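You operate a simulated robot arm through the tools that you are given. There is no shell and no other tool.

You are at the controls of a simulated two-armed robot. One attempt, no reset.

Task
Shut the air, stop the blower, withdraw the probe and unclamp the converter.
Fine: probe lamp off too; blower off before you unclamp.

The check looks at the end state, three seconds after you hand in, the way a careful person would. Anything else that was tipped, shoved, dropped, spilled or broken makes it a failure.

Robot
Two 7-joint arms with three-finger grippers on one trunk that stands fixed in place. Base frame: the origin is at the foot of the trunk, x ahead of it, y to its left, z up. Readings come in mm, degrees, newtons and seconds.
The left shoulder is at [70, 146, 1262], the right one opposite. With the tool pointing down near the work surface each hand reaches from about 280 to 680 mm from the base axis, measured 20 degrees to its own side. Payload 2.2 kg a hand.
Tool frame (each hand has its own): the origin (TCP) lies between the finger pads and is the grasp point; the fingertips stand 28 mm ahead of it; z points along the fingers, y is the line along which they close. The gripper opens to 102 mm; its body begins 71 mm behind the TCP.
Orientation is told as [roll, pitch, yaw] about the base's x, y, z axes, in that order, counted from this pose: with the fingers straight down and closing along the base's y, the tool's x points along the base's -x, its y along +y and its z along -z.

Tools
- The arms move only by the tool step_arm. It takes "left_commands", "right_commands" or both (then of equal length, played together; a hand with none holds still); each is a list of rows, each an object of numbers (a shift or turn left out is 0, a gripper value left out holds the last): "tx", "ty", "tz": the shift along the base's x, y, z in units of 40 mm (1.0 is 40 mm); "wx", "wy", "wz": the turn, a rotation vector about the base's x, y, z in units of 4 degrees (1.0 is 4 degrees); "hand": the gripper command, from -1 (fully open) to 1 (shut), values between in proportion. In form: [{"tx": .., "ty": .., "tz": .., "wx": .., "wy": .., "wz": .., "hand": ..}, ...]. A call has 1 to 20 rows; each row shifts and turns the commanded pose from where the row before left it. A call with a number of a shift or a turn outside -1 to 1 is refused whole. A row lasts 0.2 s, in which the tool goes at most 50 mm and 8.6 degrees; a call with a longer step from one row to the next is refused whole, and so is a gripper value outside its range. A pose out of reach is approached as far as the arm can. The call stops where the force on the tool passes 70 N (or 10 N more than at its start, if that is more) or the arm is blocked; 0.2 s more then pass. The fingers move at their own pace (about 203.5 mm/s each) and stop on an object; they squeeze with about 25 N. The grip force told is the motor's: it shows also when the fingers shut on nothing. Time passes only in rows, and 0.2 s behind the last, so rows that do not move let the fingers close. It gives the time, the measured TCP pose, the force on the tool (base axes), the opening and the grip force at its end, in the units of the frame above (readings bear some noise), with the torque about the TCP (base axes, N m) and any sound that the robot's microphone picked up, and new pictures: "pictures" is both (left out), scene, wrist or none (wrist: the cameras of the hands that moved).
- Cameras (640 x 400 px; columns grow to the right, rows downward): "scene" is now at [123.3, 48.4, 1493.2]; the picture's right is [0.52, -0.85, 0.00], its down [-0.48, -0.29, -0.83] and it looks along [0.71, 0.43, -0.56] (base axes); focal length 239 px, centre (320, 200). "left" rides on the left gripper at [72, 38, -86] in its tool frame; the picture's right is [-0.46, 0.89, 0.00], its down [-0.60, -0.32, -0.73] and it looks along [-0.65, -0.34, 0.68] (tool axes); focal length 256 px, centre (320, 200). "right" rides on the right gripper at [69, 44, -86] in its tool frame; the picture's right is [-0.53, 0.85, 0.00], its down [-0.58, -0.36, -0.73] and it looks along [-0.62, -0.39, 0.68] (tool axes); focal length 256 px, centre (320, 200). There is no depth. A picture from a camera that has moved, and an enlarged one, comes with that camera's place and axes in the base frame and with its lens.
- move_column(by): slides the trunk up (or, below 0, down) by that many mm; the arms and the scene camera ride with it, the base frame stays. It gives what a move gives, with no picture.
- head_to(pan, tilt): turns the head with the scene camera to pan (to the left, within 86 degrees either way) and tilt (down, from -29 to 69), counted from straight ahead of the robot. It gives what a move gives, and a new picture of the scene camera.
- zoom(camera, box): a new picture of the part [left, top, right, bottom] of that camera's present view, enlarged. The clock stands still meanwhile.
- finish_job(): hands the job in; it is judged then, once.

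Places have to be worked out from the pictures, the camera data and where the tool is seen. Open the grippers and draw the arms clear of the work before you hand the job in, unless the task says otherwise.

The tools are called after "Call:" as a command line: name --argument value ..., lists and objects as JSON in quotes. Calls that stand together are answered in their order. step_arm: Moves the arms, as the interface text tells. Its arguments: {"type":"object","properties":{"left_commands":{"type":"array","items":{"type":"object","properties":{"tx":{"type":"number"},"ty":{"type":"number"},"tz":{"type":"number"},"wx":{"type":"number"},"wy":{"type":"number"},"wz":{"type":"number"},"hand":{"type":"number"}}}},"right_commands":{"type":"array","items":{"type":"object","properties":{"tx":{"type":"number"},"ty":{"type":"number"},"tz":{"type":"number"},"wx":{"type":"number"},"wy":{"type":"number"},"wz":{"type":"number"},"hand":{"type":"number"}}}},"pictures":{"type":"string","enum":["both","scene","wrist","none"]}},"required":[]} The other tools are called the same way: move_column (by) moves the trunk up or down; head_to (pan, tilt) turns the head that bears the scene camera; zoom (camera, box) takes an enlarged picture of a part of a camera's view; finish_job () hands the job in.

At the start:

```text
t: 0.0
left_ee_pos: [266.0, 317.3, 1374.1]
left_tcp_rot: [0.0, -0.1, 0.0]
left_ft_force: [0.3, 0.2, -0.3]
left_ft_torque: [0.0, -0.04, 0.01]
left_width: 101.9
left_grip_force: 0.0
right_ee_pos: [345.2, 57.7, 1336.9]
right_tcp_rot: [0.0, 0.1, 0.0]
right_ft_force: [0.2, 0.1, 0.1]
right_ft_torque: [0.04, -0.01, 0.0]
right_width: 101.6
right_grip_force: 0.1
trunk travel left (down, up): [-800.0, 140.0]
head pan, tilt (commanded): [31.5, 34.0]
```

scene: 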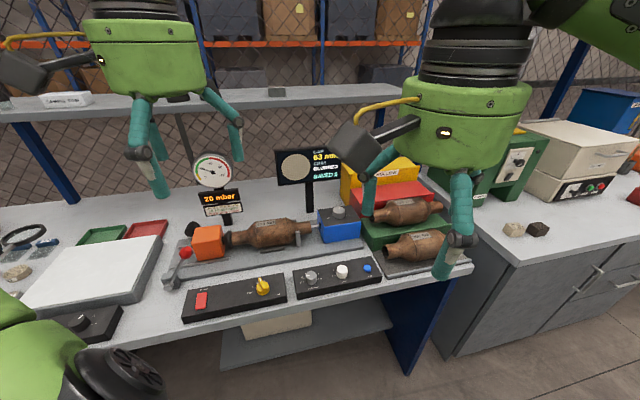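
right: 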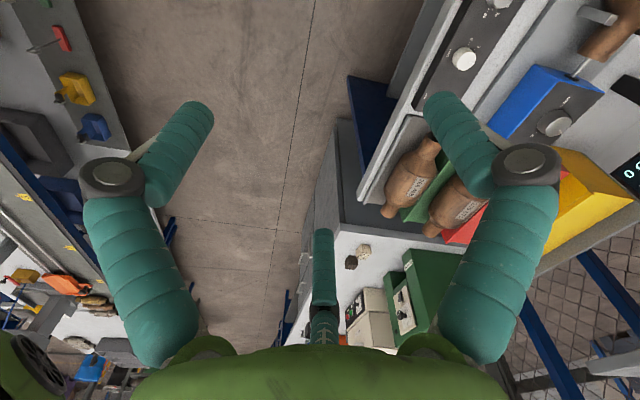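
left: 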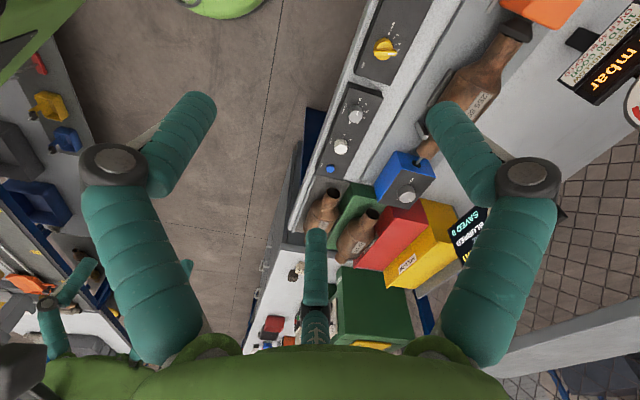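

I'll look at the work closely first: zooms of the bench fixture, the panels and the gauges.

Call:
zoom --camera "scene" --box '[150, 200, 310, 330]'

Call:
zoom --camera "scene" --box '[270, 190, 400, 310]'

Call:
zoom --camera "scene" --box '[180, 130, 350, 230]'

```text
3.08 times, centred on (230, 265) of scene
camera zoom: at [123.3, 48.4, 1493.2], right [0.52, -0.85, 0.0], down [-0.48, -0.29, -0.83], along [0.71, 0.43, -0.56], focal length 735 px, centre (597, 0)
```

zoom: 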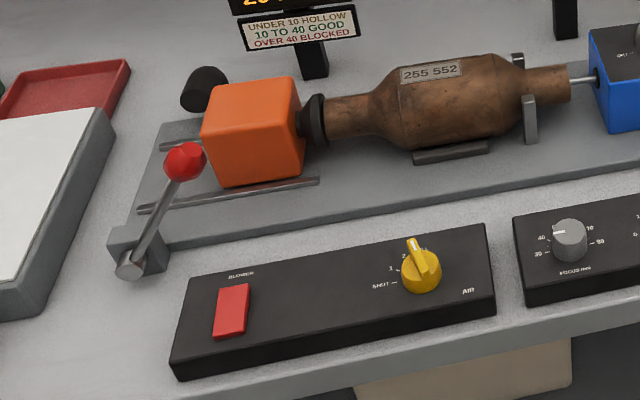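

```text
3.33 times, centred on (335, 250) of scene
camera zoom: at [123.3, 48.4, 1493.2], right [0.52, -0.85, 0.0], down [-0.48, -0.29, -0.83], along [0.71, 0.43, -0.56], focal length 796 px, centre (270, 33)
```

zoom: 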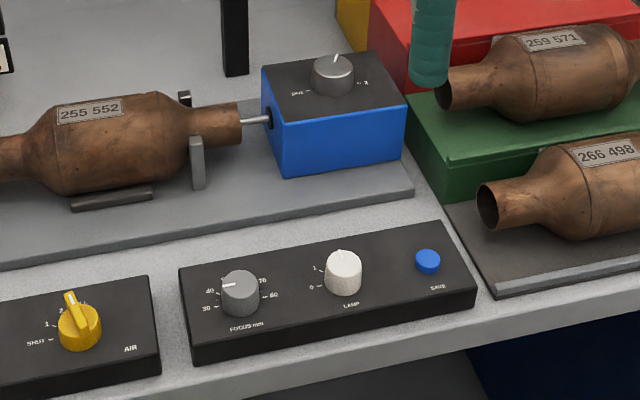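

```text
3.76 times, centred on (265, 180) of scene
camera zoom: at [123.3, 48.4, 1493.2], right [0.52, -0.85, 0.0], down [-0.48, -0.29, -0.83], along [0.71, 0.43, -0.56], focal length 900 px, centre (527, 275)
```

zoom: 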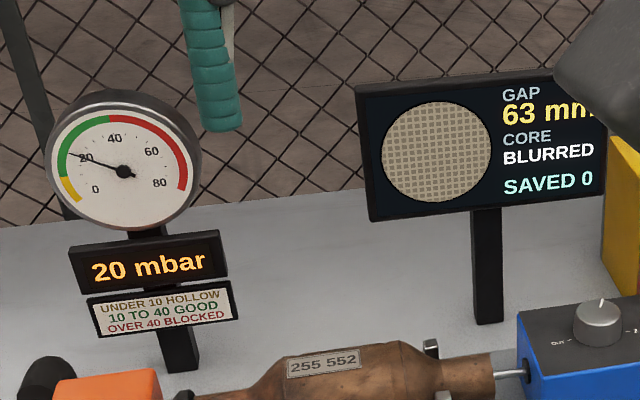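

The left-arm panel sits around [390, 390, 930] and the bench looks turned about 45° to me. I zoom further to read the labels of the knobs, the probe box and the clamp lever.

Call:
zoom --camera "scene" --box '[236, 260, 296, 300]'

Call:
zoom --camera "scene" --box '[310, 190, 370, 230]'

Call:
zoom --camera "scene" --box '[320, 250, 380, 290]'

Call:
zoom --camera "scene" --box '[155, 220, 245, 300]'

Call:
zoom --camera "scene" --box '[180, 270, 240, 320]'

Call:
zoom --camera "left" --box '[320, 0, 480, 240]'

```text
10.00 times, centred on (266, 280) of scene
camera zoom: at [123.3, 48.4, 1493.2], right [0.52, -0.85, 0.0], down [-0.48, -0.29, -0.83], along [0.71, 0.43, -0.56], focal length 2389 px, centre (860, -600)
```

zoom: 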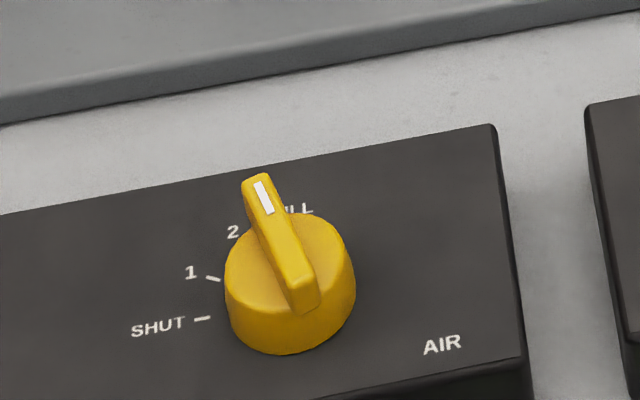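

```text
10.00 times, centred on (340, 210) of scene
camera zoom: at [123.3, 48.4, 1493.2], right [0.52, -0.85, 0.0], down [-0.48, -0.29, -0.83], along [0.71, 0.43, -0.56], focal length 2389 px, centre (120, 100)
```

zoom: 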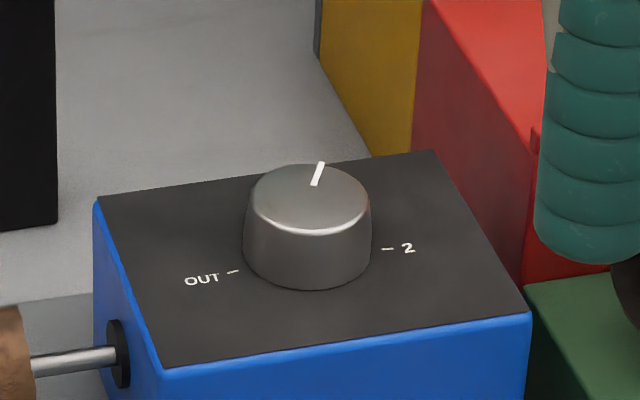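

```text
10.00 times, centred on (350, 270) of scene
camera zoom: at [123.3, 48.4, 1493.2], right [0.52, -0.85, 0.0], down [-0.48, -0.29, -0.83], along [0.71, 0.43, -0.56], focal length 2389 px, centre (20, -500)
```

zoom: 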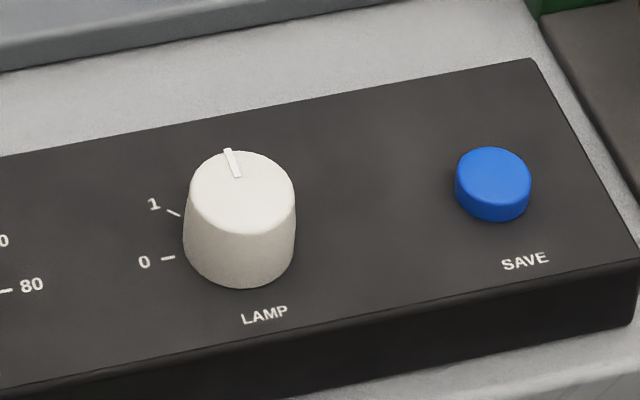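

```text
5.00 times, centred on (200, 260) of scene
camera zoom: at [123.3, 48.4, 1493.2], right [0.52, -0.85, 0.0], down [-0.48, -0.29, -0.83], along [0.71, 0.43, -0.56], focal length 1195 px, centre (920, -100)
```

zoom: 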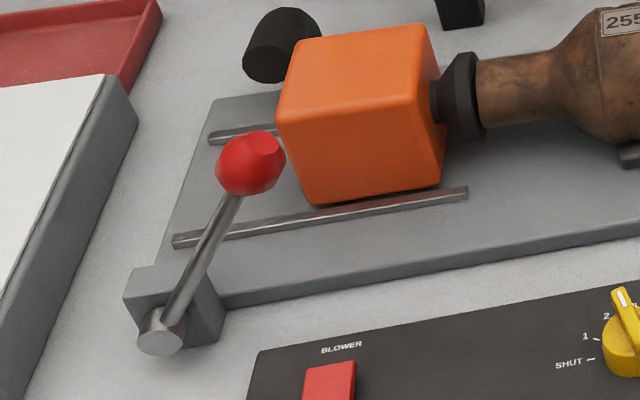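

```text
8.00 times, centred on (210, 295) of scene
camera zoom: at [123.3, 48.4, 1493.2], right [0.52, -0.85, 0.0], down [-0.48, -0.29, -0.83], along [0.71, 0.43, -0.56], focal length 1912 px, centre (1200, -560)
```

zoom: 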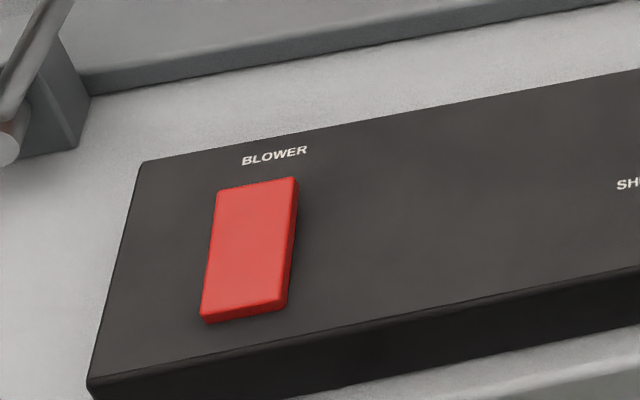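

```text
1.67 times, centred on (400, 120) of left
camera zoom: at [193.1, 355.0, 1460.8], right [0.46, 0.89, 0.0], down [0.6, -0.32, 0.73], along [0.65, -0.34, -0.68], focal length 427 px, centre (187, 333)
```

zoom: 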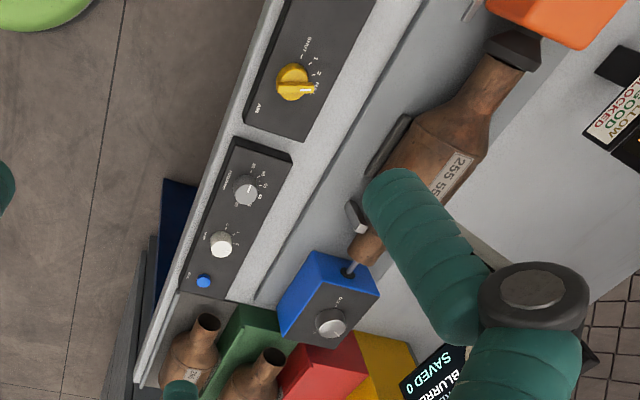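

Air knob points between 2 and FULL, the probe knob at its middle mark (OUT is to the left), lamp knob past 1, and the lever leans toward the converter. I bring the left hand above the air knob (about [391, 392]) and draw the right hand aside to clear the view.

Call:
step_arm --left_commands '[{"tx": 0.39, "ty": 0.23, "tz": -0.9}, {"tx": 0.39, "ty": 0.23, "tz": -0.9}, {"tx": 0.39, "ty": 0.23, "tz": -0.9}, {"tx": 0.39, "ty": 0.23, "tz": -0.9}, {"tx": 0.39, "ty": 0.23, "tz": -0.9}, {"tx": 0.39, "ty": 0.23, "tz": -0.9}, {"tx": 0.39, "ty": 0.23, "tz": -0.9}, {"tx": 0.39, "ty": 0.23, "tz": -0.9}]' --right_commands '[{"ty": -0.9}, {"ty": -0.9}, {"ty": -0.9}, {"ty": -0.9}, {"ty": -0.9}, {"ty": -0.9}, {"ty": -0.9}, {"ty": -0.9}]' --pictures "both"

```text
t: 1.8
left_ee_pos: [389.5, 386.8, 1087.8]
left_tcp_rot: [0.1, -0.1, 0.0]
left_ft_force: [1.2, -0.7, 0.2]
left_ft_torque: [0.04, 0.03, 0.04]
left_width: 102.0
left_grip_force: 0.1
right_ee_pos: [344.1, -232.8, 1338.2]
right_tcp_rot: [0.2, 0.2, 0.1]
right_ft_force: [0.8, -0.3, -0.5]
right_ft_torque: [0.02, 0.01, 0.0]
right_width: 101.9
right_grip_force: 0.1
trunk travel left (down, up): [-800.0, 140.0]
head pan, tilt (commanded): [31.5, 34.0]
camera scene: at [123.7, 47.0, 1493.2], right [0.52, -0.85, 0.0], down [-0.48, -0.29, -0.83], along [0.71, 0.43, -0.56], focal length 239 px, centre (320, 200)
camera right: at [276.0, -191.7, 1424.2], right [0.53, 0.85, 0.0], down [0.58, -0.36, 0.73], along [0.62, -0.39, -0.68], focal length 256 px, centre (320, 200)
camera left: at [318.1, 425.1, 1172.7], right [0.47, 0.89, 0.0], down [0.6, -0.32, 0.73], along [0.65, -0.34, -0.68], focal length 256 px, centre (320, 200)
```

scene: 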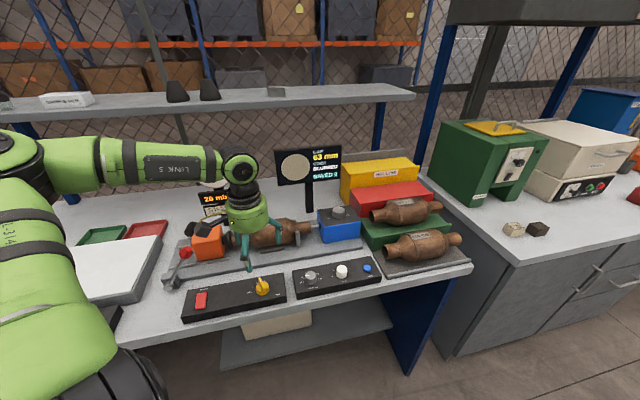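
right: 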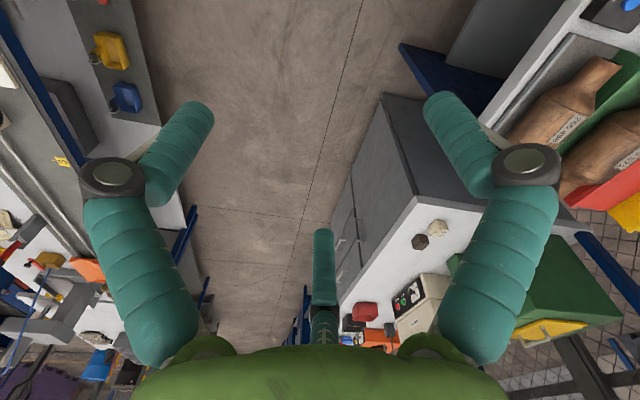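
left: 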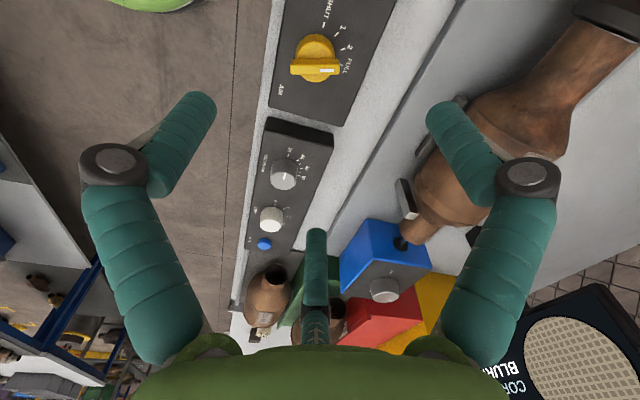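

The knob top triangulates near [388, 386, 930]. I zoom the left wrist camera on the air panel and on the other controls to read the marks.

Call:
zoom --camera "left" --box '[265, 0, 385, 120]'

Call:
zoom --camera "left" --box '[230, 130, 330, 270]'

Call:
zoom --camera "left" --box '[330, 200, 450, 320]'

Call:
zoom --camera "scene" --box '[236, 260, 296, 300]'

Call:
zoom --camera "scene" --box '[200, 150, 300, 280]'

```text
3.33 times, centred on (325, 60) of left
camera zoom: at [318.1, 425.1, 1172.7], right [0.47, 0.89, 0.0], down [0.6, -0.32, 0.73], along [0.65, -0.34, -0.68], focal length 853 px, centre (303, 667)
```

zoom: 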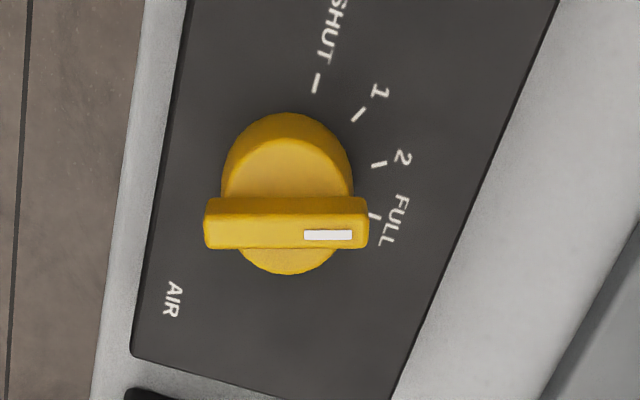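

```text
2.86 times, centred on (280, 200) of left
camera zoom: at [318.1, 425.1, 1172.7], right [0.47, 0.89, 0.0], down [0.6, -0.32, 0.73], along [0.65, -0.34, -0.68], focal length 731 px, centre (434, 200)
```

zoom: 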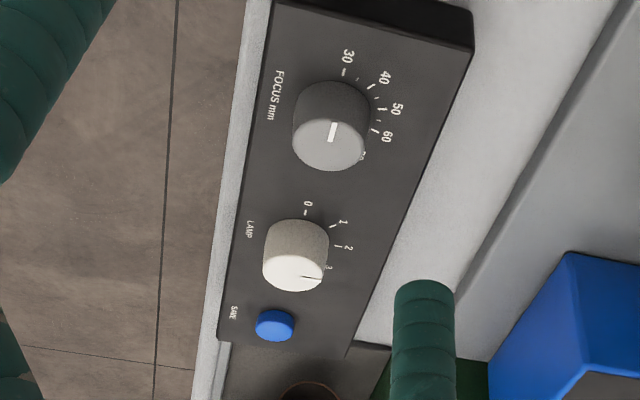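

```text
3.33 times, centred on (390, 260) of left
camera zoom: at [318.1, 425.1, 1172.7], right [0.47, 0.89, 0.0], down [0.6, -0.32, 0.73], along [0.65, -0.34, -0.68], focal length 853 px, centre (87, 0)
```

zoom: 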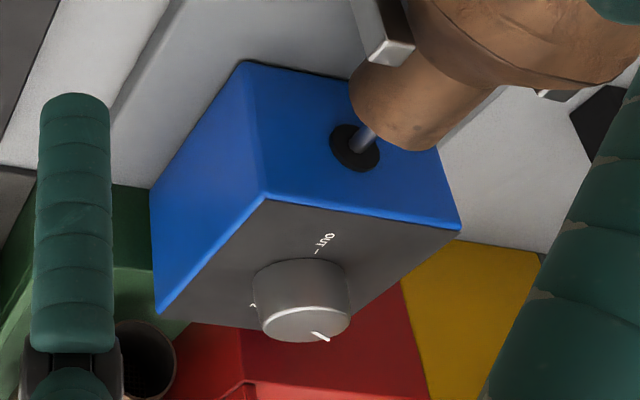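

```text
10.00 times, centred on (266, 280) of scene
camera zoom: at [123.7, 47.0, 1493.2], right [0.52, -0.85, 0.0], down [-0.48, -0.29, -0.83], along [0.71, 0.43, -0.56], focal length 2389 px, centre (860, -600)
```

zoom: 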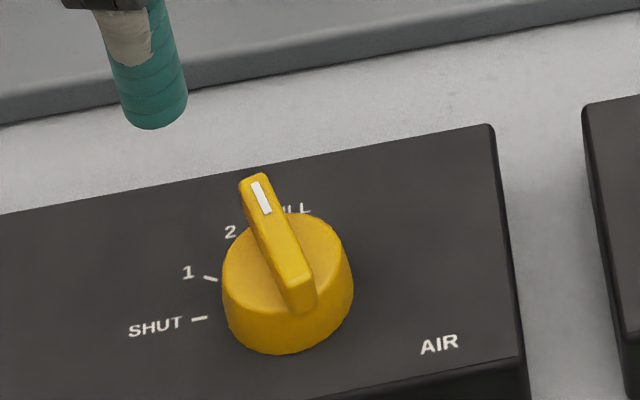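

```text
3.08 times, centred on (250, 215) of scene
camera zoom: at [123.7, 47.0, 1493.2], right [0.52, -0.85, 0.0], down [-0.48, -0.29, -0.83], along [0.71, 0.43, -0.56], focal length 735 px, centre (535, 154)
```

zoom: 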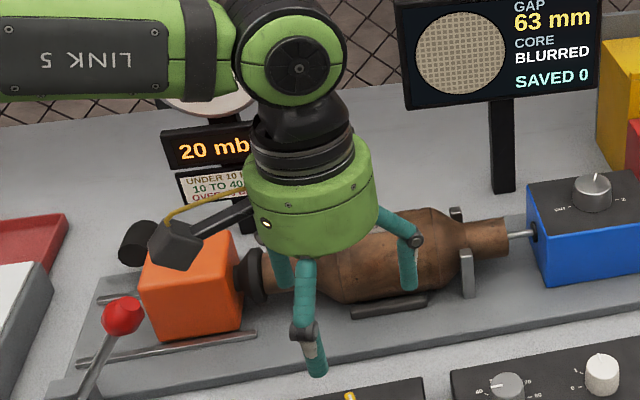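

The air scale runs FULL (straight away from me, where the pointer is) to SHUT (toward bench-left), i.e. +90° counter-clockwise; knob axis about [391, 384]. I close the hand in mid-air to learn how the three fingers come together.

Call:
step_arm --left_commands '[{"hand": 0.3}, {"hand": 0.3}, {"hand": 0.3}]' --pictures "both"

Call:
step_arm --left_commands '[{"hand": 1}, {"hand": 1}, {"hand": 1}]' --pictures "both"

```text
t: 2.6
left_ee_pos: [390.0, 388.1, 1086.5]
left_tcp_rot: [0.0, 0.0, 0.0]
left_ft_force: [0.1, -0.1, -0.7]
left_ft_torque: [0.01, 0.04, 0.03]
left_width: 35.8
left_grip_force: 0.1
right_ee_pos: [344.8, -232.3, 1339.2]
right_tcp_rot: [0.0, 0.0, 0.0]
right_ft_force: [0.7, -0.2, -0.5]
right_ft_torque: [0.02, 0.0, 0.01]
right_width: 102.3
right_grip_force: 0.0
trunk travel left (down, up): [-800.0, 140.0]
head pan, tilt (commanded): [31.5, 34.0]
camera scene: at [123.2, 48.7, 1493.2], right [0.52, -0.85, 0.0], down [-0.48, -0.29, -0.83], along [0.71, 0.43, -0.56], focal length 239 px, centre (320, 200)
camera left: at [317.5, 426.3, 1172.6], right [0.46, 0.89, 0.0], down [0.6, -0.32, 0.73], along [0.65, -0.34, -0.68], focal length 256 px, centre (320, 200)
```

scene: 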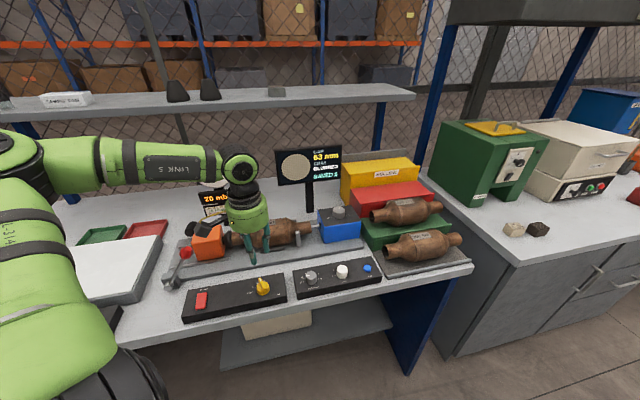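
left: 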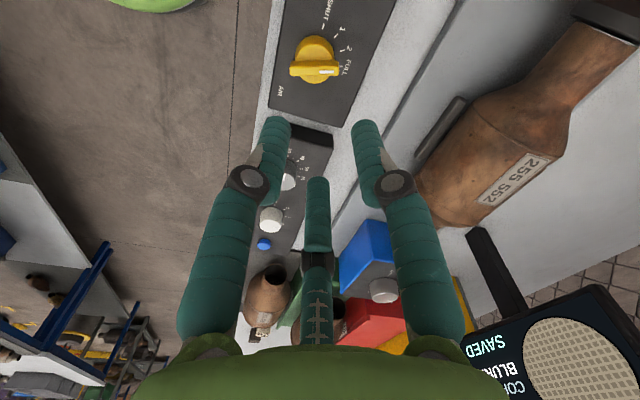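

```text
t: 3.4
left_ee_pos: [391.0, 387.6, 1087.5]
left_tcp_rot: [0.0, 0.0, 0.0]
left_ft_force: [-0.4, -0.1, -0.1]
left_ft_torque: [-0.03, 0.02, 0.01]
left_width: 2.2
left_grip_force: 24.8
right_ee_pos: [344.1, -231.6, 1338.4]
right_tcp_rot: [0.0, 0.0, 0.0]
right_ft_force: [-0.8, 0.5, -0.1]
right_ft_torque: [-0.01, 0.02, 0.0]
right_width: 102.2
right_grip_force: 0.1
trunk travel left (down, up): [-800.0, 140.0]
head pan, tilt (commanded): [31.5, 34.0]
camera scene: at [123.3, 48.5, 1493.2], right [0.52, -0.85, 0.0], down [-0.48, -0.29, -0.83], along [0.71, 0.43, -0.56], focal length 239 px, centre (320, 200)
camera left: at [317.6, 426.1, 1172.7], right [0.46, 0.89, 0.0], down [0.6, -0.32, 0.73], along [0.65, -0.34, -0.68], focal length 256 px, centre (320, 200)
```

scene: 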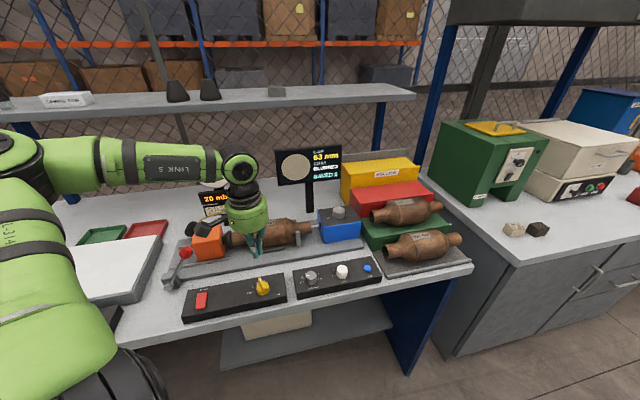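
left: 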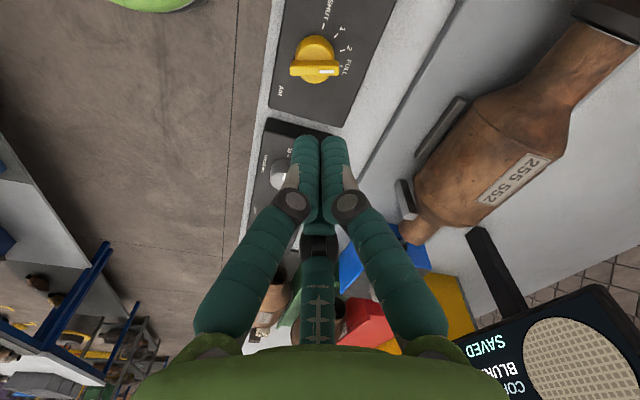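

The fingers close radially like a three-jaw chuck (base azimuths 90°, 210°, 330° at yaw 0), good for round knobs. Panel top works out at z≈928, air knob axis [386, 386.5], knob top ≈953, pointer at ~60° (between 2 and FULL), SHUT at ~135°. I pre-open to ~64 mm and descend partway above the knob.

Call:
step_arm --left_commands '[{"tx": -0.1, "ty": -0.03, "tz": -0.5, "hand": -0.25}, {"tz": -0.8, "hand": -0.25}, {"tz": -0.8, "hand": -0.25}, {"hand": -0.25}]' --pictures "both"

```text
t: 4.4
left_ee_pos: [386.3, 387.6, 1003.3]
left_tcp_rot: [0.1, -0.1, 0.1]
left_ft_force: [-0.3, -0.3, 0.4]
left_ft_torque: [0.02, -0.02, 0.0]
left_width: 63.6
left_grip_force: 0.0
right_ee_pos: [344.0, -230.9, 1337.9]
right_tcp_rot: [0.1, 0.1, 0.0]
right_ft_force: [0.2, 0.2, 0.6]
right_ft_torque: [0.03, -0.02, -0.01]
right_width: 102.1
right_grip_force: 0.0
trunk travel left (down, up): [-800.0, 140.0]
head pan, tilt (commanded): [31.5, 34.0]
camera scene: at [122.8, 48.4, 1493.2], right [0.52, -0.85, 0.0], down [-0.48, -0.29, -0.83], along [0.71, 0.43, -0.56], focal length 239 px, centre (320, 200)
camera left: at [313.1, 425.1, 1089.1], right [0.46, 0.89, 0.0], down [0.6, -0.32, 0.73], along [0.65, -0.34, -0.68], focal length 256 px, centre (320, 200)
```

scene: 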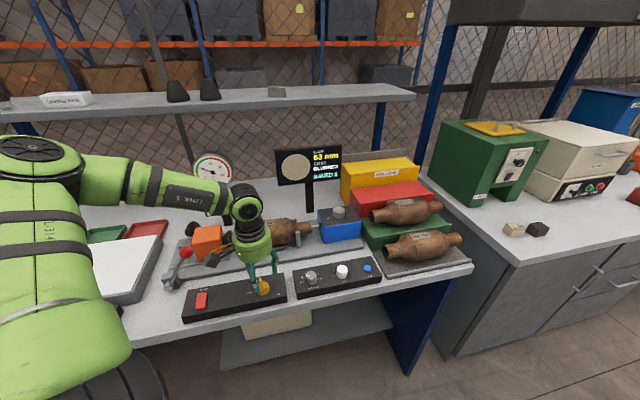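
left: 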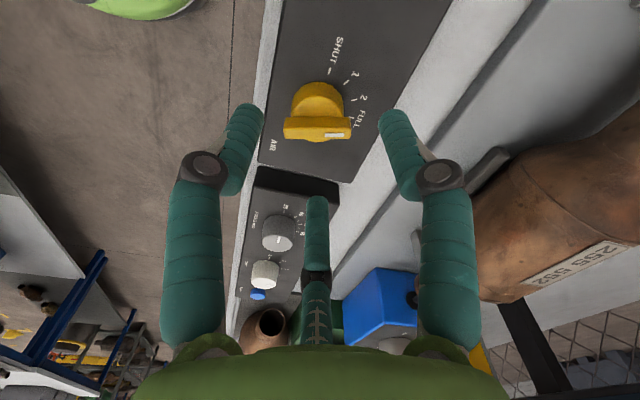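

The knob sits on the tool axis in the wrist view (expected (319,126), seen about (317,127)). I go down to TCP z≈962 in small rows with the fingers still open.

Call:
step_arm --left_commands '[{"tz": -0.35, "hand": -0.25}, {"tz": -0.35, "hand": -0.25}, {"tz": -0.3, "hand": -0.25}, {"hand": -0.25}]' --pictures "both"

Call:
zoom --camera "scene" --box '[225, 250, 305, 310]'

```text
t: 5.4
left_ee_pos: [387.3, 390.0, 962.5]
left_tcp_rot: [0.1, -0.1, 0.0]
left_ft_force: [-0.7, -0.5, -0.5]
left_ft_torque: [-0.01, -0.02, -0.01]
left_width: 63.7
left_grip_force: 0.0
right_ee_pos: [343.3, -231.7, 1339.1]
right_tcp_rot: [0.0, 0.1, 0.0]
right_ft_force: [-0.5, 0.8, -0.4]
right_ft_torque: [-0.03, 0.02, -0.02]
right_width: 102.0
right_grip_force: 0.0
trunk travel left (down, up): [-800.0, 140.0]
head pan, tilt (commanded): [31.5, 34.0]
camera scene: at [123.3, 48.4, 1493.2], right [0.52, -0.85, 0.0], down [-0.48, -0.29, -0.83], along [0.71, 0.43, -0.56], focal length 239 px, centre (320, 200)
camera left: at [314.4, 427.8, 1049.0], right [0.46, 0.89, 0.0], down [0.6, -0.32, 0.73], along [0.65, -0.34, -0.68], focal length 256 px, centre (320, 200)
```

scene: 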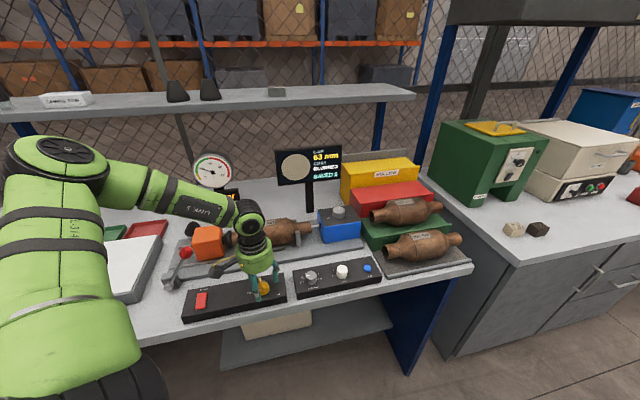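
left: 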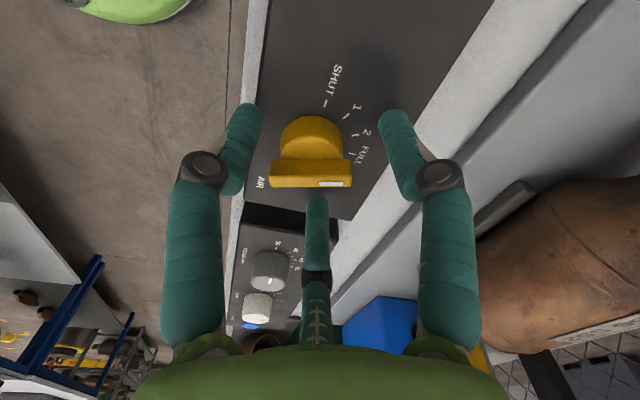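

```text
6.67 times, centred on (265, 280) of scene
camera zoom: at [123.3, 48.4, 1493.2], right [0.52, -0.85, 0.0], down [-0.48, -0.29, -0.83], along [0.71, 0.43, -0.56], focal length 1593 px, centre (687, -333)
```

zoom: 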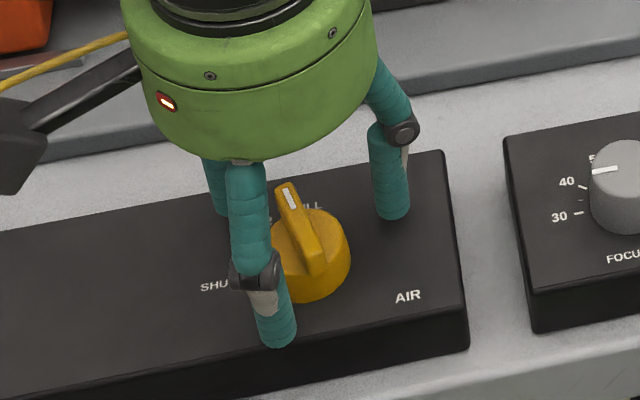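

The fingertips straddle the knob without touching; the knob is about 4 mm toward −y of my axis. I correct that and close on it.

Call:
step_arm --left_commands '[{"tx": -0.03, "ty": -0.09, "hand": -0.25}, {"hand": 0.1}, {"hand": 1}, {"hand": 1}, {"hand": 1}]' --pictures "both"

Call:
zoom --camera "scene" --box '[225, 250, 305, 310]'

```text
t: 6.6
left_ee_pos: [384.8, 384.8, 962.0]
left_tcp_rot: [0.0, 0.0, -0.1]
left_ft_force: [-0.6, 4.3, 4.3]
left_ft_torque: [0.35, 0.53, -0.05]
left_width: 32.8
left_grip_force: 44.6
right_ee_pos: [342.6, -231.9, 1338.9]
right_tcp_rot: [0.1, 0.0, 0.0]
right_ft_force: [-0.6, -0.3, -0.7]
right_ft_torque: [0.03, 0.0, 0.0]
right_width: 102.0
right_grip_force: 0.1
trunk travel left (down, up): [-800.0, 140.0]
head pan, tilt (commanded): [31.5, 34.0]
camera scene: at [122.7, 48.9, 1493.3], right [0.52, -0.85, 0.0], down [-0.48, -0.29, -0.83], along [0.71, 0.43, -0.56], focal length 239 px, centre (320, 200)
camera left: at [312.5, 424.1, 1048.8], right [0.46, 0.89, 0.0], down [0.6, -0.32, 0.73], along [0.65, -0.34, -0.68], focal length 256 px, centre (320, 200)
```

scene: 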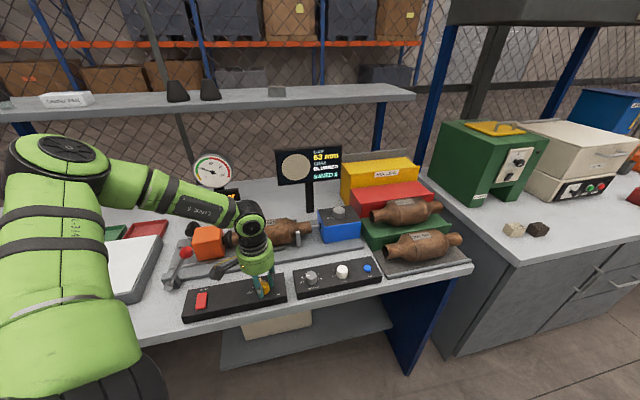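
left: 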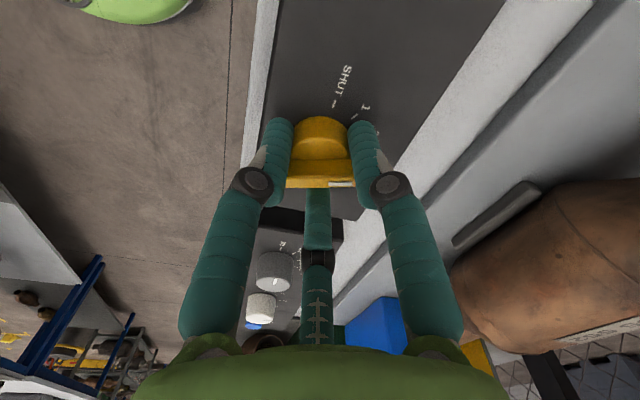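

```text
6.67 times, centred on (265, 280) of scene
camera zoom: at [122.7, 48.9, 1493.3], right [0.52, -0.85, 0.0], down [-0.48, -0.29, -0.83], along [0.71, 0.43, -0.56], focal length 1593 px, centre (687, -333)
```

zoom: 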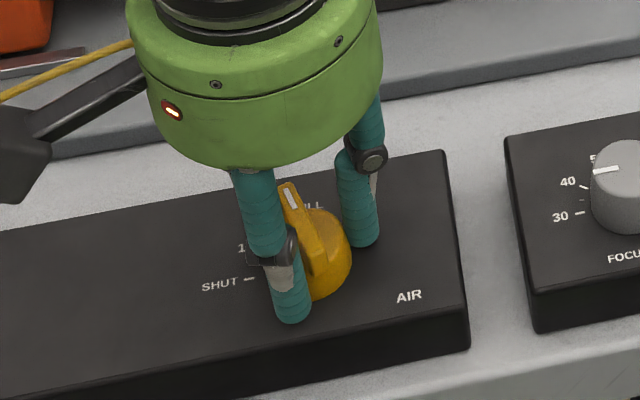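

The knob is gripped (width 32.8). I turn counter-clockwise 40° first and check that it follows.

Call:
step_arm --left_commands '[{"wz": 1, "hand": 1}, {"wz": 1, "hand": 1}, {"wz": 1, "hand": 1}, {"wz": 1, "hand": 1}, {"wz": 1, "hand": 1}, {"wz": 1, "hand": 1}, {"wz": 1, "hand": 1}, {"wz": 1, "hand": 1}, {"wz": 1, "hand": 1}, {"wz": 1, "hand": 1}]' --pictures "both"

Call:
zoom --camera "scene" --box '[225, 250, 305, 310]'

Call:
zoom --camera "scene" --box '[180, 140, 260, 200]'

```text
t: 8.8
left_ee_pos: [385.5, 385.8, 962.4]
left_tcp_rot: [0.0, 0.0, 40.1]
left_ft_force: [-1.8, 6.8, 3.1]
left_ft_torque: [0.11, -0.3, -0.01]
left_width: 32.5
left_grip_force: 44.7
right_ee_pos: [342.5, -230.4, 1340.1]
right_tcp_rot: [0.0, 0.1, 0.0]
right_ft_force: [0.2, 0.1, 0.0]
right_ft_torque: [0.01, -0.01, 0.01]
right_width: 102.1
right_grip_force: 0.1
trunk travel left (down, up): [-800.0, 140.0]
head pan, tilt (commanded): [31.5, 34.0]
camera scene: at [122.2, 49.6, 1493.2], right [0.52, -0.85, 0.0], down [-0.48, -0.29, -0.83], along [0.71, 0.43, -0.56], focal length 239 px, centre (320, 200)
camera left: at [304.7, 368.6, 1048.7], right [-0.22, 0.98, 0.0], down [0.67, 0.15, 0.73], along [0.71, 0.16, -0.68], focal length 256 px, centre (320, 200)
```

scene: 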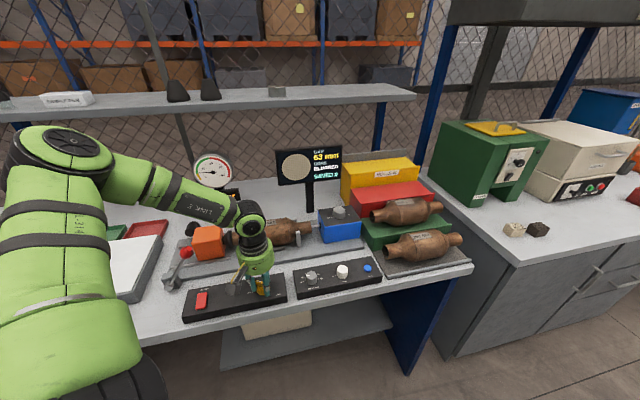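
left: 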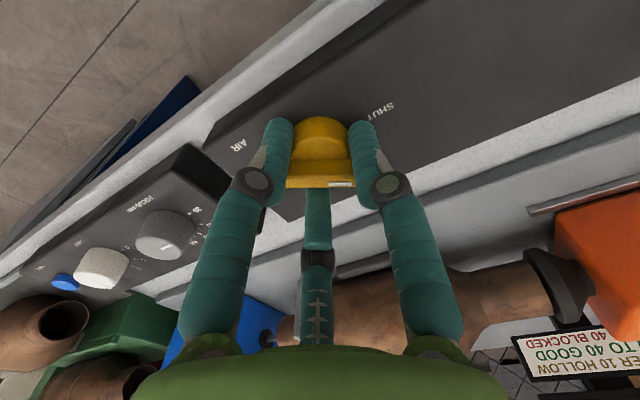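

```text
6.67 times, centred on (265, 280) of scene
camera zoom: at [122.2, 49.6, 1493.2], right [0.52, -0.85, 0.0], down [-0.48, -0.29, -0.83], along [0.71, 0.43, -0.56], focal length 1593 px, centre (687, -333)
```

zoom: 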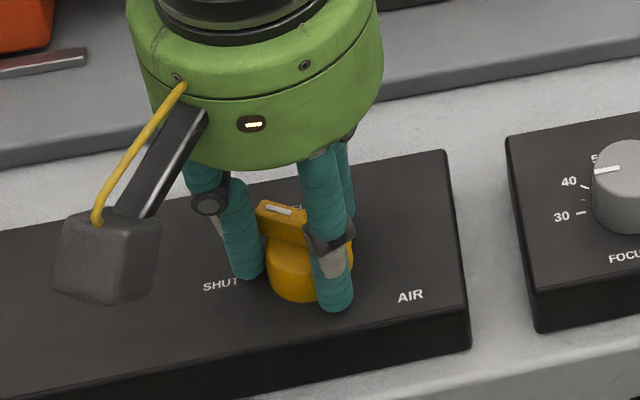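

```text
6.67 times, centred on (220, 170) of scene
camera zoom: at [122.2, 49.6, 1493.2], right [0.52, -0.85, 0.0], down [-0.48, -0.29, -0.83], along [0.71, 0.43, -0.56], focal length 1593 px, centre (987, 400)
```

zoom: 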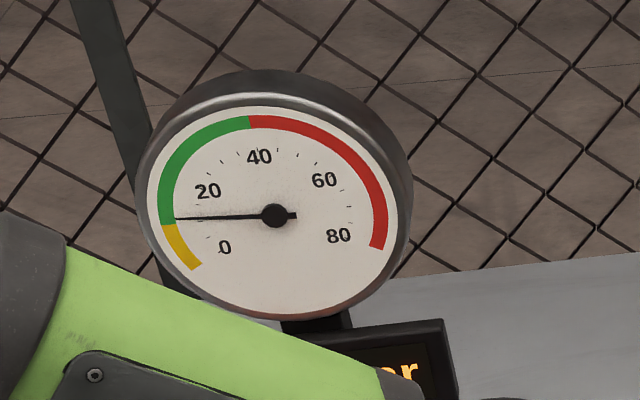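

The knob follows and the gauge has fallen to ~12 mbar. I turn another 34° toward SHUT.

Call:
step_arm --left_commands '[{"wz": 1, "hand": 1}, {"wz": 1, "hand": 1}, {"wz": 1, "hand": 1}, {"wz": 1, "hand": 1}, {"wz": 1, "hand": 1}, {"wz": 1, "hand": 1}, {"wz": 1, "hand": 1}, {"wz": 1, "hand": 1}, {"wz": 0.5, "hand": 1}]' --pictures "both"

Call:
zoom --camera "scene" --box '[225, 250, 305, 310]'

Call:
zoom --camera "scene" --box '[180, 140, 260, 200]'

```text
t: 10.8
left_ee_pos: [384.5, 385.2, 964.6]
left_tcp_rot: [0.1, 0.0, 73.9]
left_ft_force: [-5.6, -0.3, -2.7]
left_ft_torque: [-0.6, 0.19, -0.59]
left_width: 32.5
left_grip_force: 45.4
right_ee_pos: [343.2, -230.7, 1338.5]
right_tcp_rot: [0.0, 0.0, 0.0]
right_ft_force: [0.0, -0.2, 0.8]
right_ft_torque: [-0.01, -0.02, 0.01]
right_width: 102.3
right_grip_force: 0.1
trunk travel left (down, up): [-800.0, 140.0]
head pan, tilt (commanded): [31.5, 34.0]
camera scene: at [122.4, 49.1, 1493.2], right [0.52, -0.85, 0.0], down [-0.48, -0.29, -0.83], along [0.71, 0.43, -0.56], focal length 239 px, centre (320, 200)
camera left: at [328.0, 327.0, 1048.9], right [-0.72, 0.69, 0.0], down [0.47, 0.49, 0.73], along [0.51, 0.53, -0.68], focal length 256 px, centre (320, 200)
```

scene: 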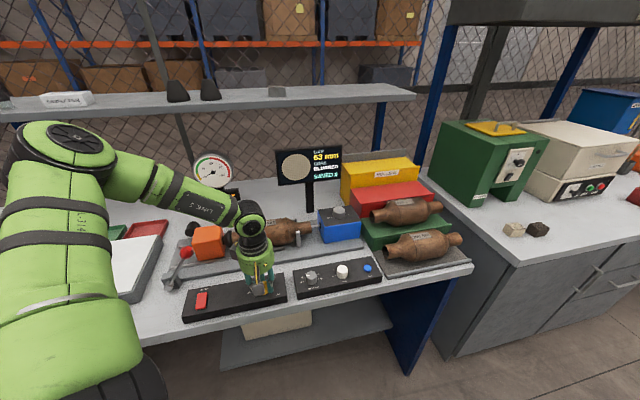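
left: 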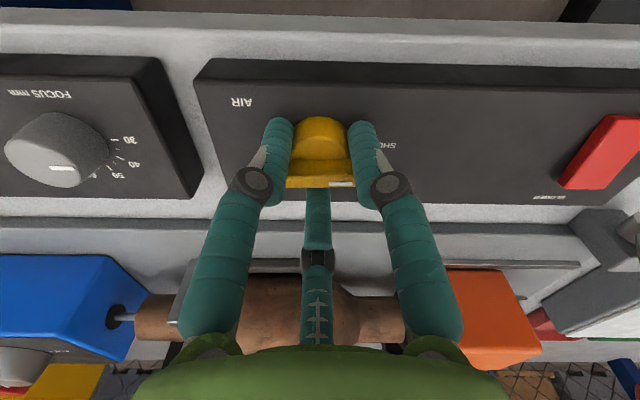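

```text
6.67 times, centred on (265, 280) of scene
camera zoom: at [122.4, 49.1, 1493.2], right [0.52, -0.85, 0.0], down [-0.48, -0.29, -0.83], along [0.71, 0.43, -0.56], focal length 1593 px, centre (687, -333)
```

zoom: 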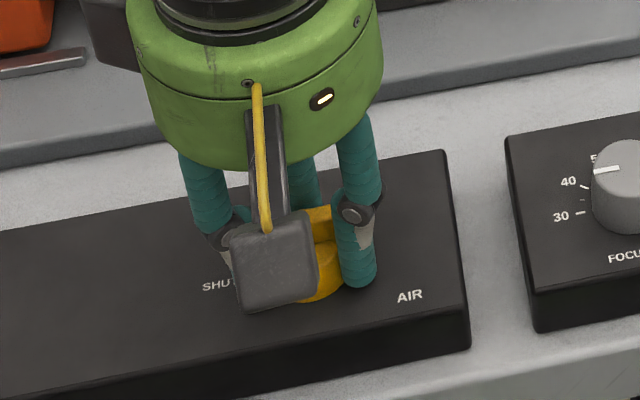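

```text
6.67 times, centred on (220, 170) of scene
camera zoom: at [122.4, 49.1, 1493.2], right [0.52, -0.85, 0.0], down [-0.48, -0.29, -0.83], along [0.71, 0.43, -0.56], focal length 1593 px, centre (987, 400)
```

zoom: 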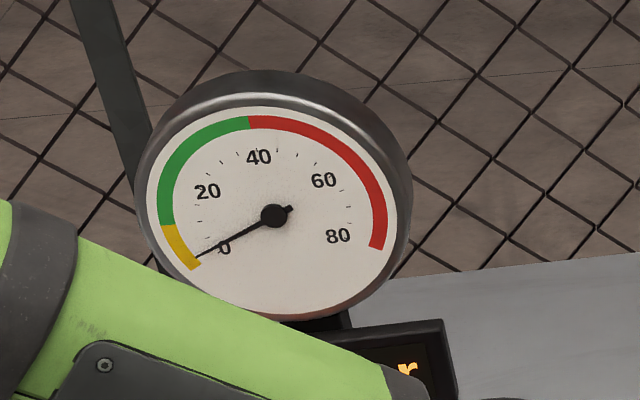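

The torque has risen (−0.59 N m) so I am close to the stop, and the gauge needle is near 0. I nudge another 3° to make sure it's fully shut, then check.

Call:
step_arm --left_commands '[{"wz": 0.4, "hand": 1}, {"wz": 0.35, "hand": 1}, {"hand": 1}, {"hand": 1}]' --pictures "wrist"

Call:
zoom --camera "scene" --box '[180, 140, 260, 200]'

Call:
zoom --camera "left" --box '[240, 90, 440, 210]'

```text
t: 11.8
left_ee_pos: [385.1, 385.0, 963.0]
left_tcp_rot: [0.0, 0.0, 77.0]
left_ft_force: [-3.0, -1.5, -6.2]
left_ft_torque: [-0.15, -0.08, -0.38]
left_width: 32.3
left_grip_force: 45.2
right_ee_pos: [344.9, -231.1, 1338.7]
right_tcp_rot: [0.0, -0.1, 0.0]
right_ft_force: [-0.8, 0.4, 0.3]
right_ft_torque: [0.01, -0.04, 0.02]
right_width: 101.9
right_grip_force: 0.0
trunk travel left (down, up): [-800.0, 140.0]
head pan, tilt (commanded): [31.5, 34.0]
camera left: at [331.4, 323.8, 1049.1], right [-0.76, 0.65, 0.0], down [0.44, 0.52, 0.73], along [0.48, 0.55, -0.68], focal length 256 px, centre (320, 200)
```

left: 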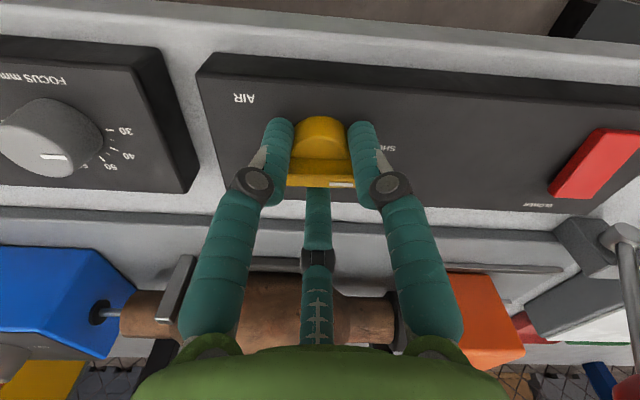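

```text
6.67 times, centred on (220, 170) of scene
camera zoom: at [122.9, 48.7, 1493.2], right [0.52, -0.85, 0.0], down [-0.48, -0.29, -0.83], along [0.71, 0.43, -0.56], focal length 1593 px, centre (987, 400)
```

zoom: 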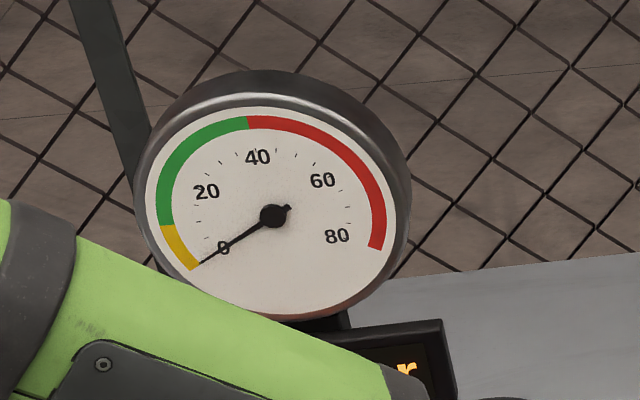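

```text
3.20 times, centred on (340, 150) of left
camera zoom: at [331.4, 323.8, 1049.1], right [-0.76, 0.65, 0.0], down [0.44, 0.52, 0.73], along [0.48, 0.55, -0.68], focal length 819 px, centre (256, 360)
```

zoom: 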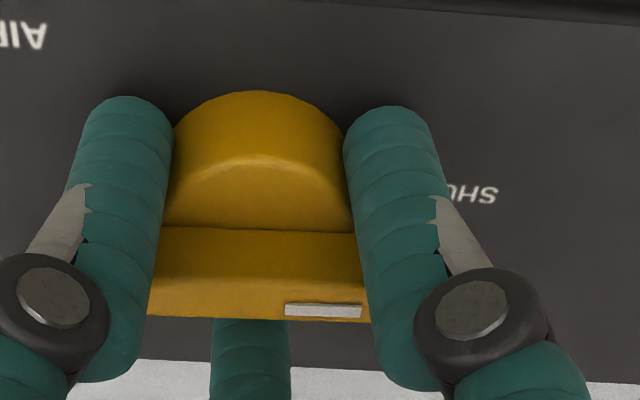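

The gauge now reads 0. I open the fingers, lift straight up, and look at the knob.

Call:
step_arm --left_commands '[{"hand": -0.25}, {"hand": -0.25}, {"tz": 0.7, "hand": -0.25}, {"tz": 1, "hand": -0.25}, {"tz": 1, "hand": -0.25}]' --pictures "both"

Call:
zoom --camera "scene" --box '[225, 250, 305, 310]'

Call:
zoom --camera "left" --box '[240, 20, 420, 140]'

```text
t: 13.0
left_ee_pos: [386.3, 383.1, 1072.1]
left_tcp_rot: [-0.1, 0.0, 77.1]
left_ft_force: [0.2, -0.3, 0.0]
left_ft_torque: [-0.02, -0.02, 0.03]
left_width: 63.9
left_grip_force: 0.1
right_ee_pos: [343.2, -232.2, 1339.0]
right_tcp_rot: [0.0, 0.0, 0.0]
right_ft_force: [0.3, 0.2, -0.1]
right_ft_torque: [-0.01, 0.01, 0.02]
right_width: 101.9
right_grip_force: 0.0
trunk travel left (down, up): [-800.0, 140.0]
head pan, tilt (commanded): [31.5, 34.0]
camera scene: at [122.7, 47.9, 1493.2], right [0.52, -0.85, 0.0], down [-0.48, -0.29, -0.83], along [0.71, 0.43, -0.56], focal length 239 px, centre (320, 200)
camera left: at [333.2, 322.0, 1157.5], right [-0.76, 0.65, 0.0], down [0.44, 0.52, 0.73], along [0.48, 0.55, -0.68], focal length 256 px, centre (320, 200)
```

scene: 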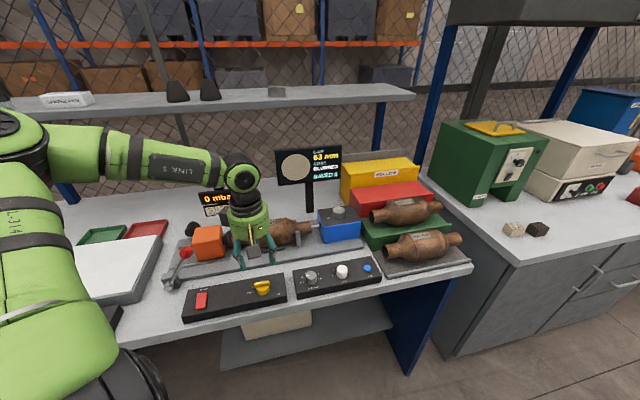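
left: 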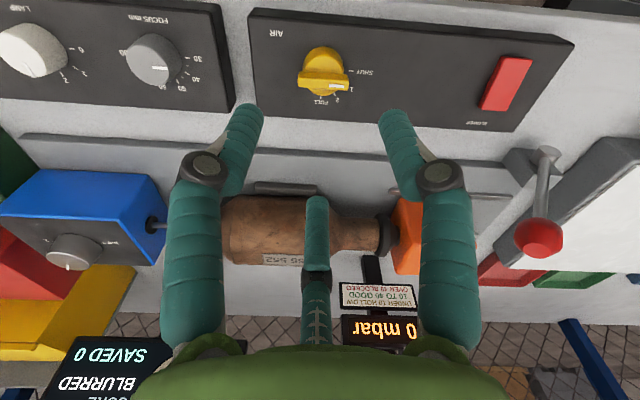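

```text
6.67 times, centred on (265, 280) of scene
camera zoom: at [122.7, 47.9, 1493.2], right [0.52, -0.85, 0.0], down [-0.48, -0.29, -0.83], along [0.71, 0.43, -0.56], focal length 1593 px, centre (687, -333)
```

zoom: 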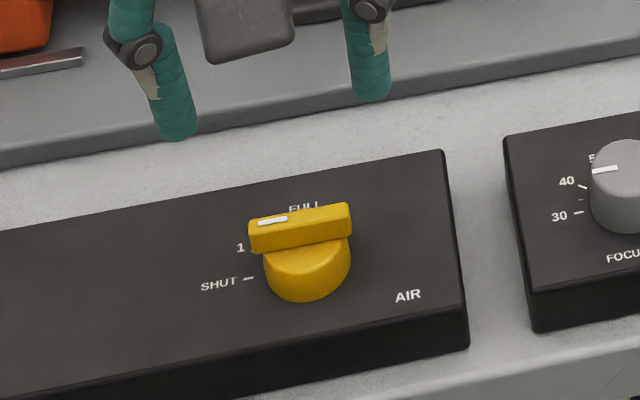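

```text
3.33 times, centred on (330, 80) of left
camera zoom: at [333.2, 322.0, 1157.5], right [-0.76, 0.65, 0.0], down [0.44, 0.52, 0.73], along [0.48, 0.55, -0.68], focal length 853 px, centre (287, 600)
```

zoom: 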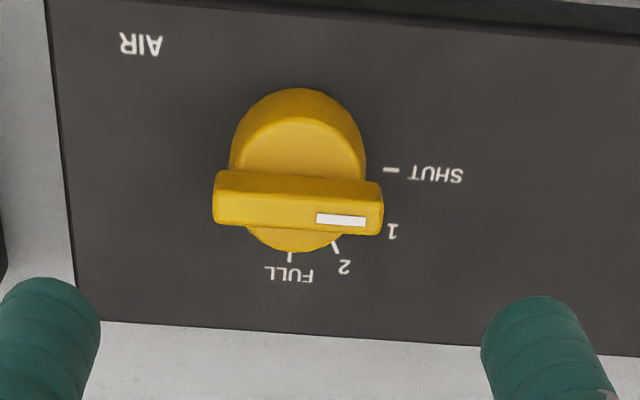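

Air knob is at SHUT, 0 mbar. Now the blower: I zoom in on the rocker and on the lever from this wrist view.

Call:
zoom --camera "left" --box '[440, 30, 600, 140]'

Call:
zoom --camera "left" --box '[440, 120, 640, 290]'

Call:
zoom --camera "scene" --box '[155, 230, 235, 310]'

```text
3.64 times, centred on (520, 85) of left
camera zoom: at [333.2, 322.0, 1157.5], right [-0.76, 0.65, 0.0], down [0.44, 0.52, 0.73], along [0.48, 0.55, -0.68], focal length 931 px, centre (-407, 618)
```

zoom: 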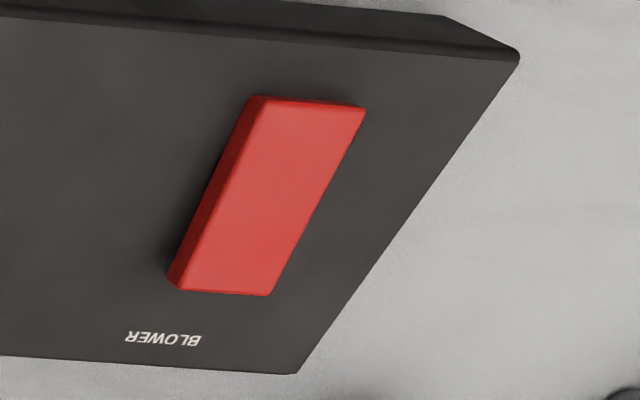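

```text
2.35 times, centred on (540, 205) of left
camera zoom: at [333.2, 322.0, 1157.5], right [-0.76, 0.65, 0.0], down [0.44, 0.52, 0.73], along [0.48, 0.55, -0.68], focal length 602 px, centre (-198, 188)
```

zoom: 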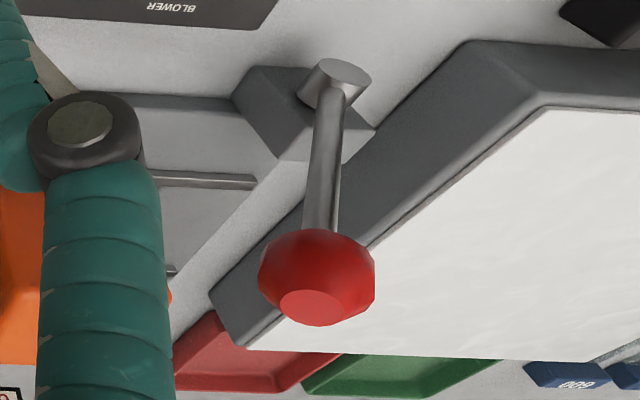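

```text
5.00 times, centred on (195, 270) of scene
camera zoom: at [122.7, 47.9, 1493.2], right [0.52, -0.85, 0.0], down [-0.48, -0.29, -0.83], along [0.71, 0.43, -0.56], focal length 1195 px, centre (945, -150)
```

zoom: 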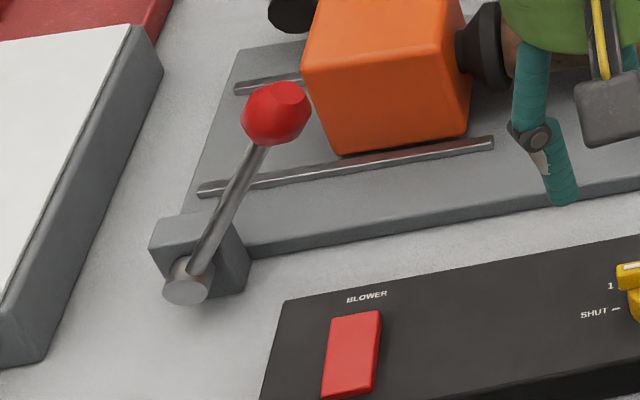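

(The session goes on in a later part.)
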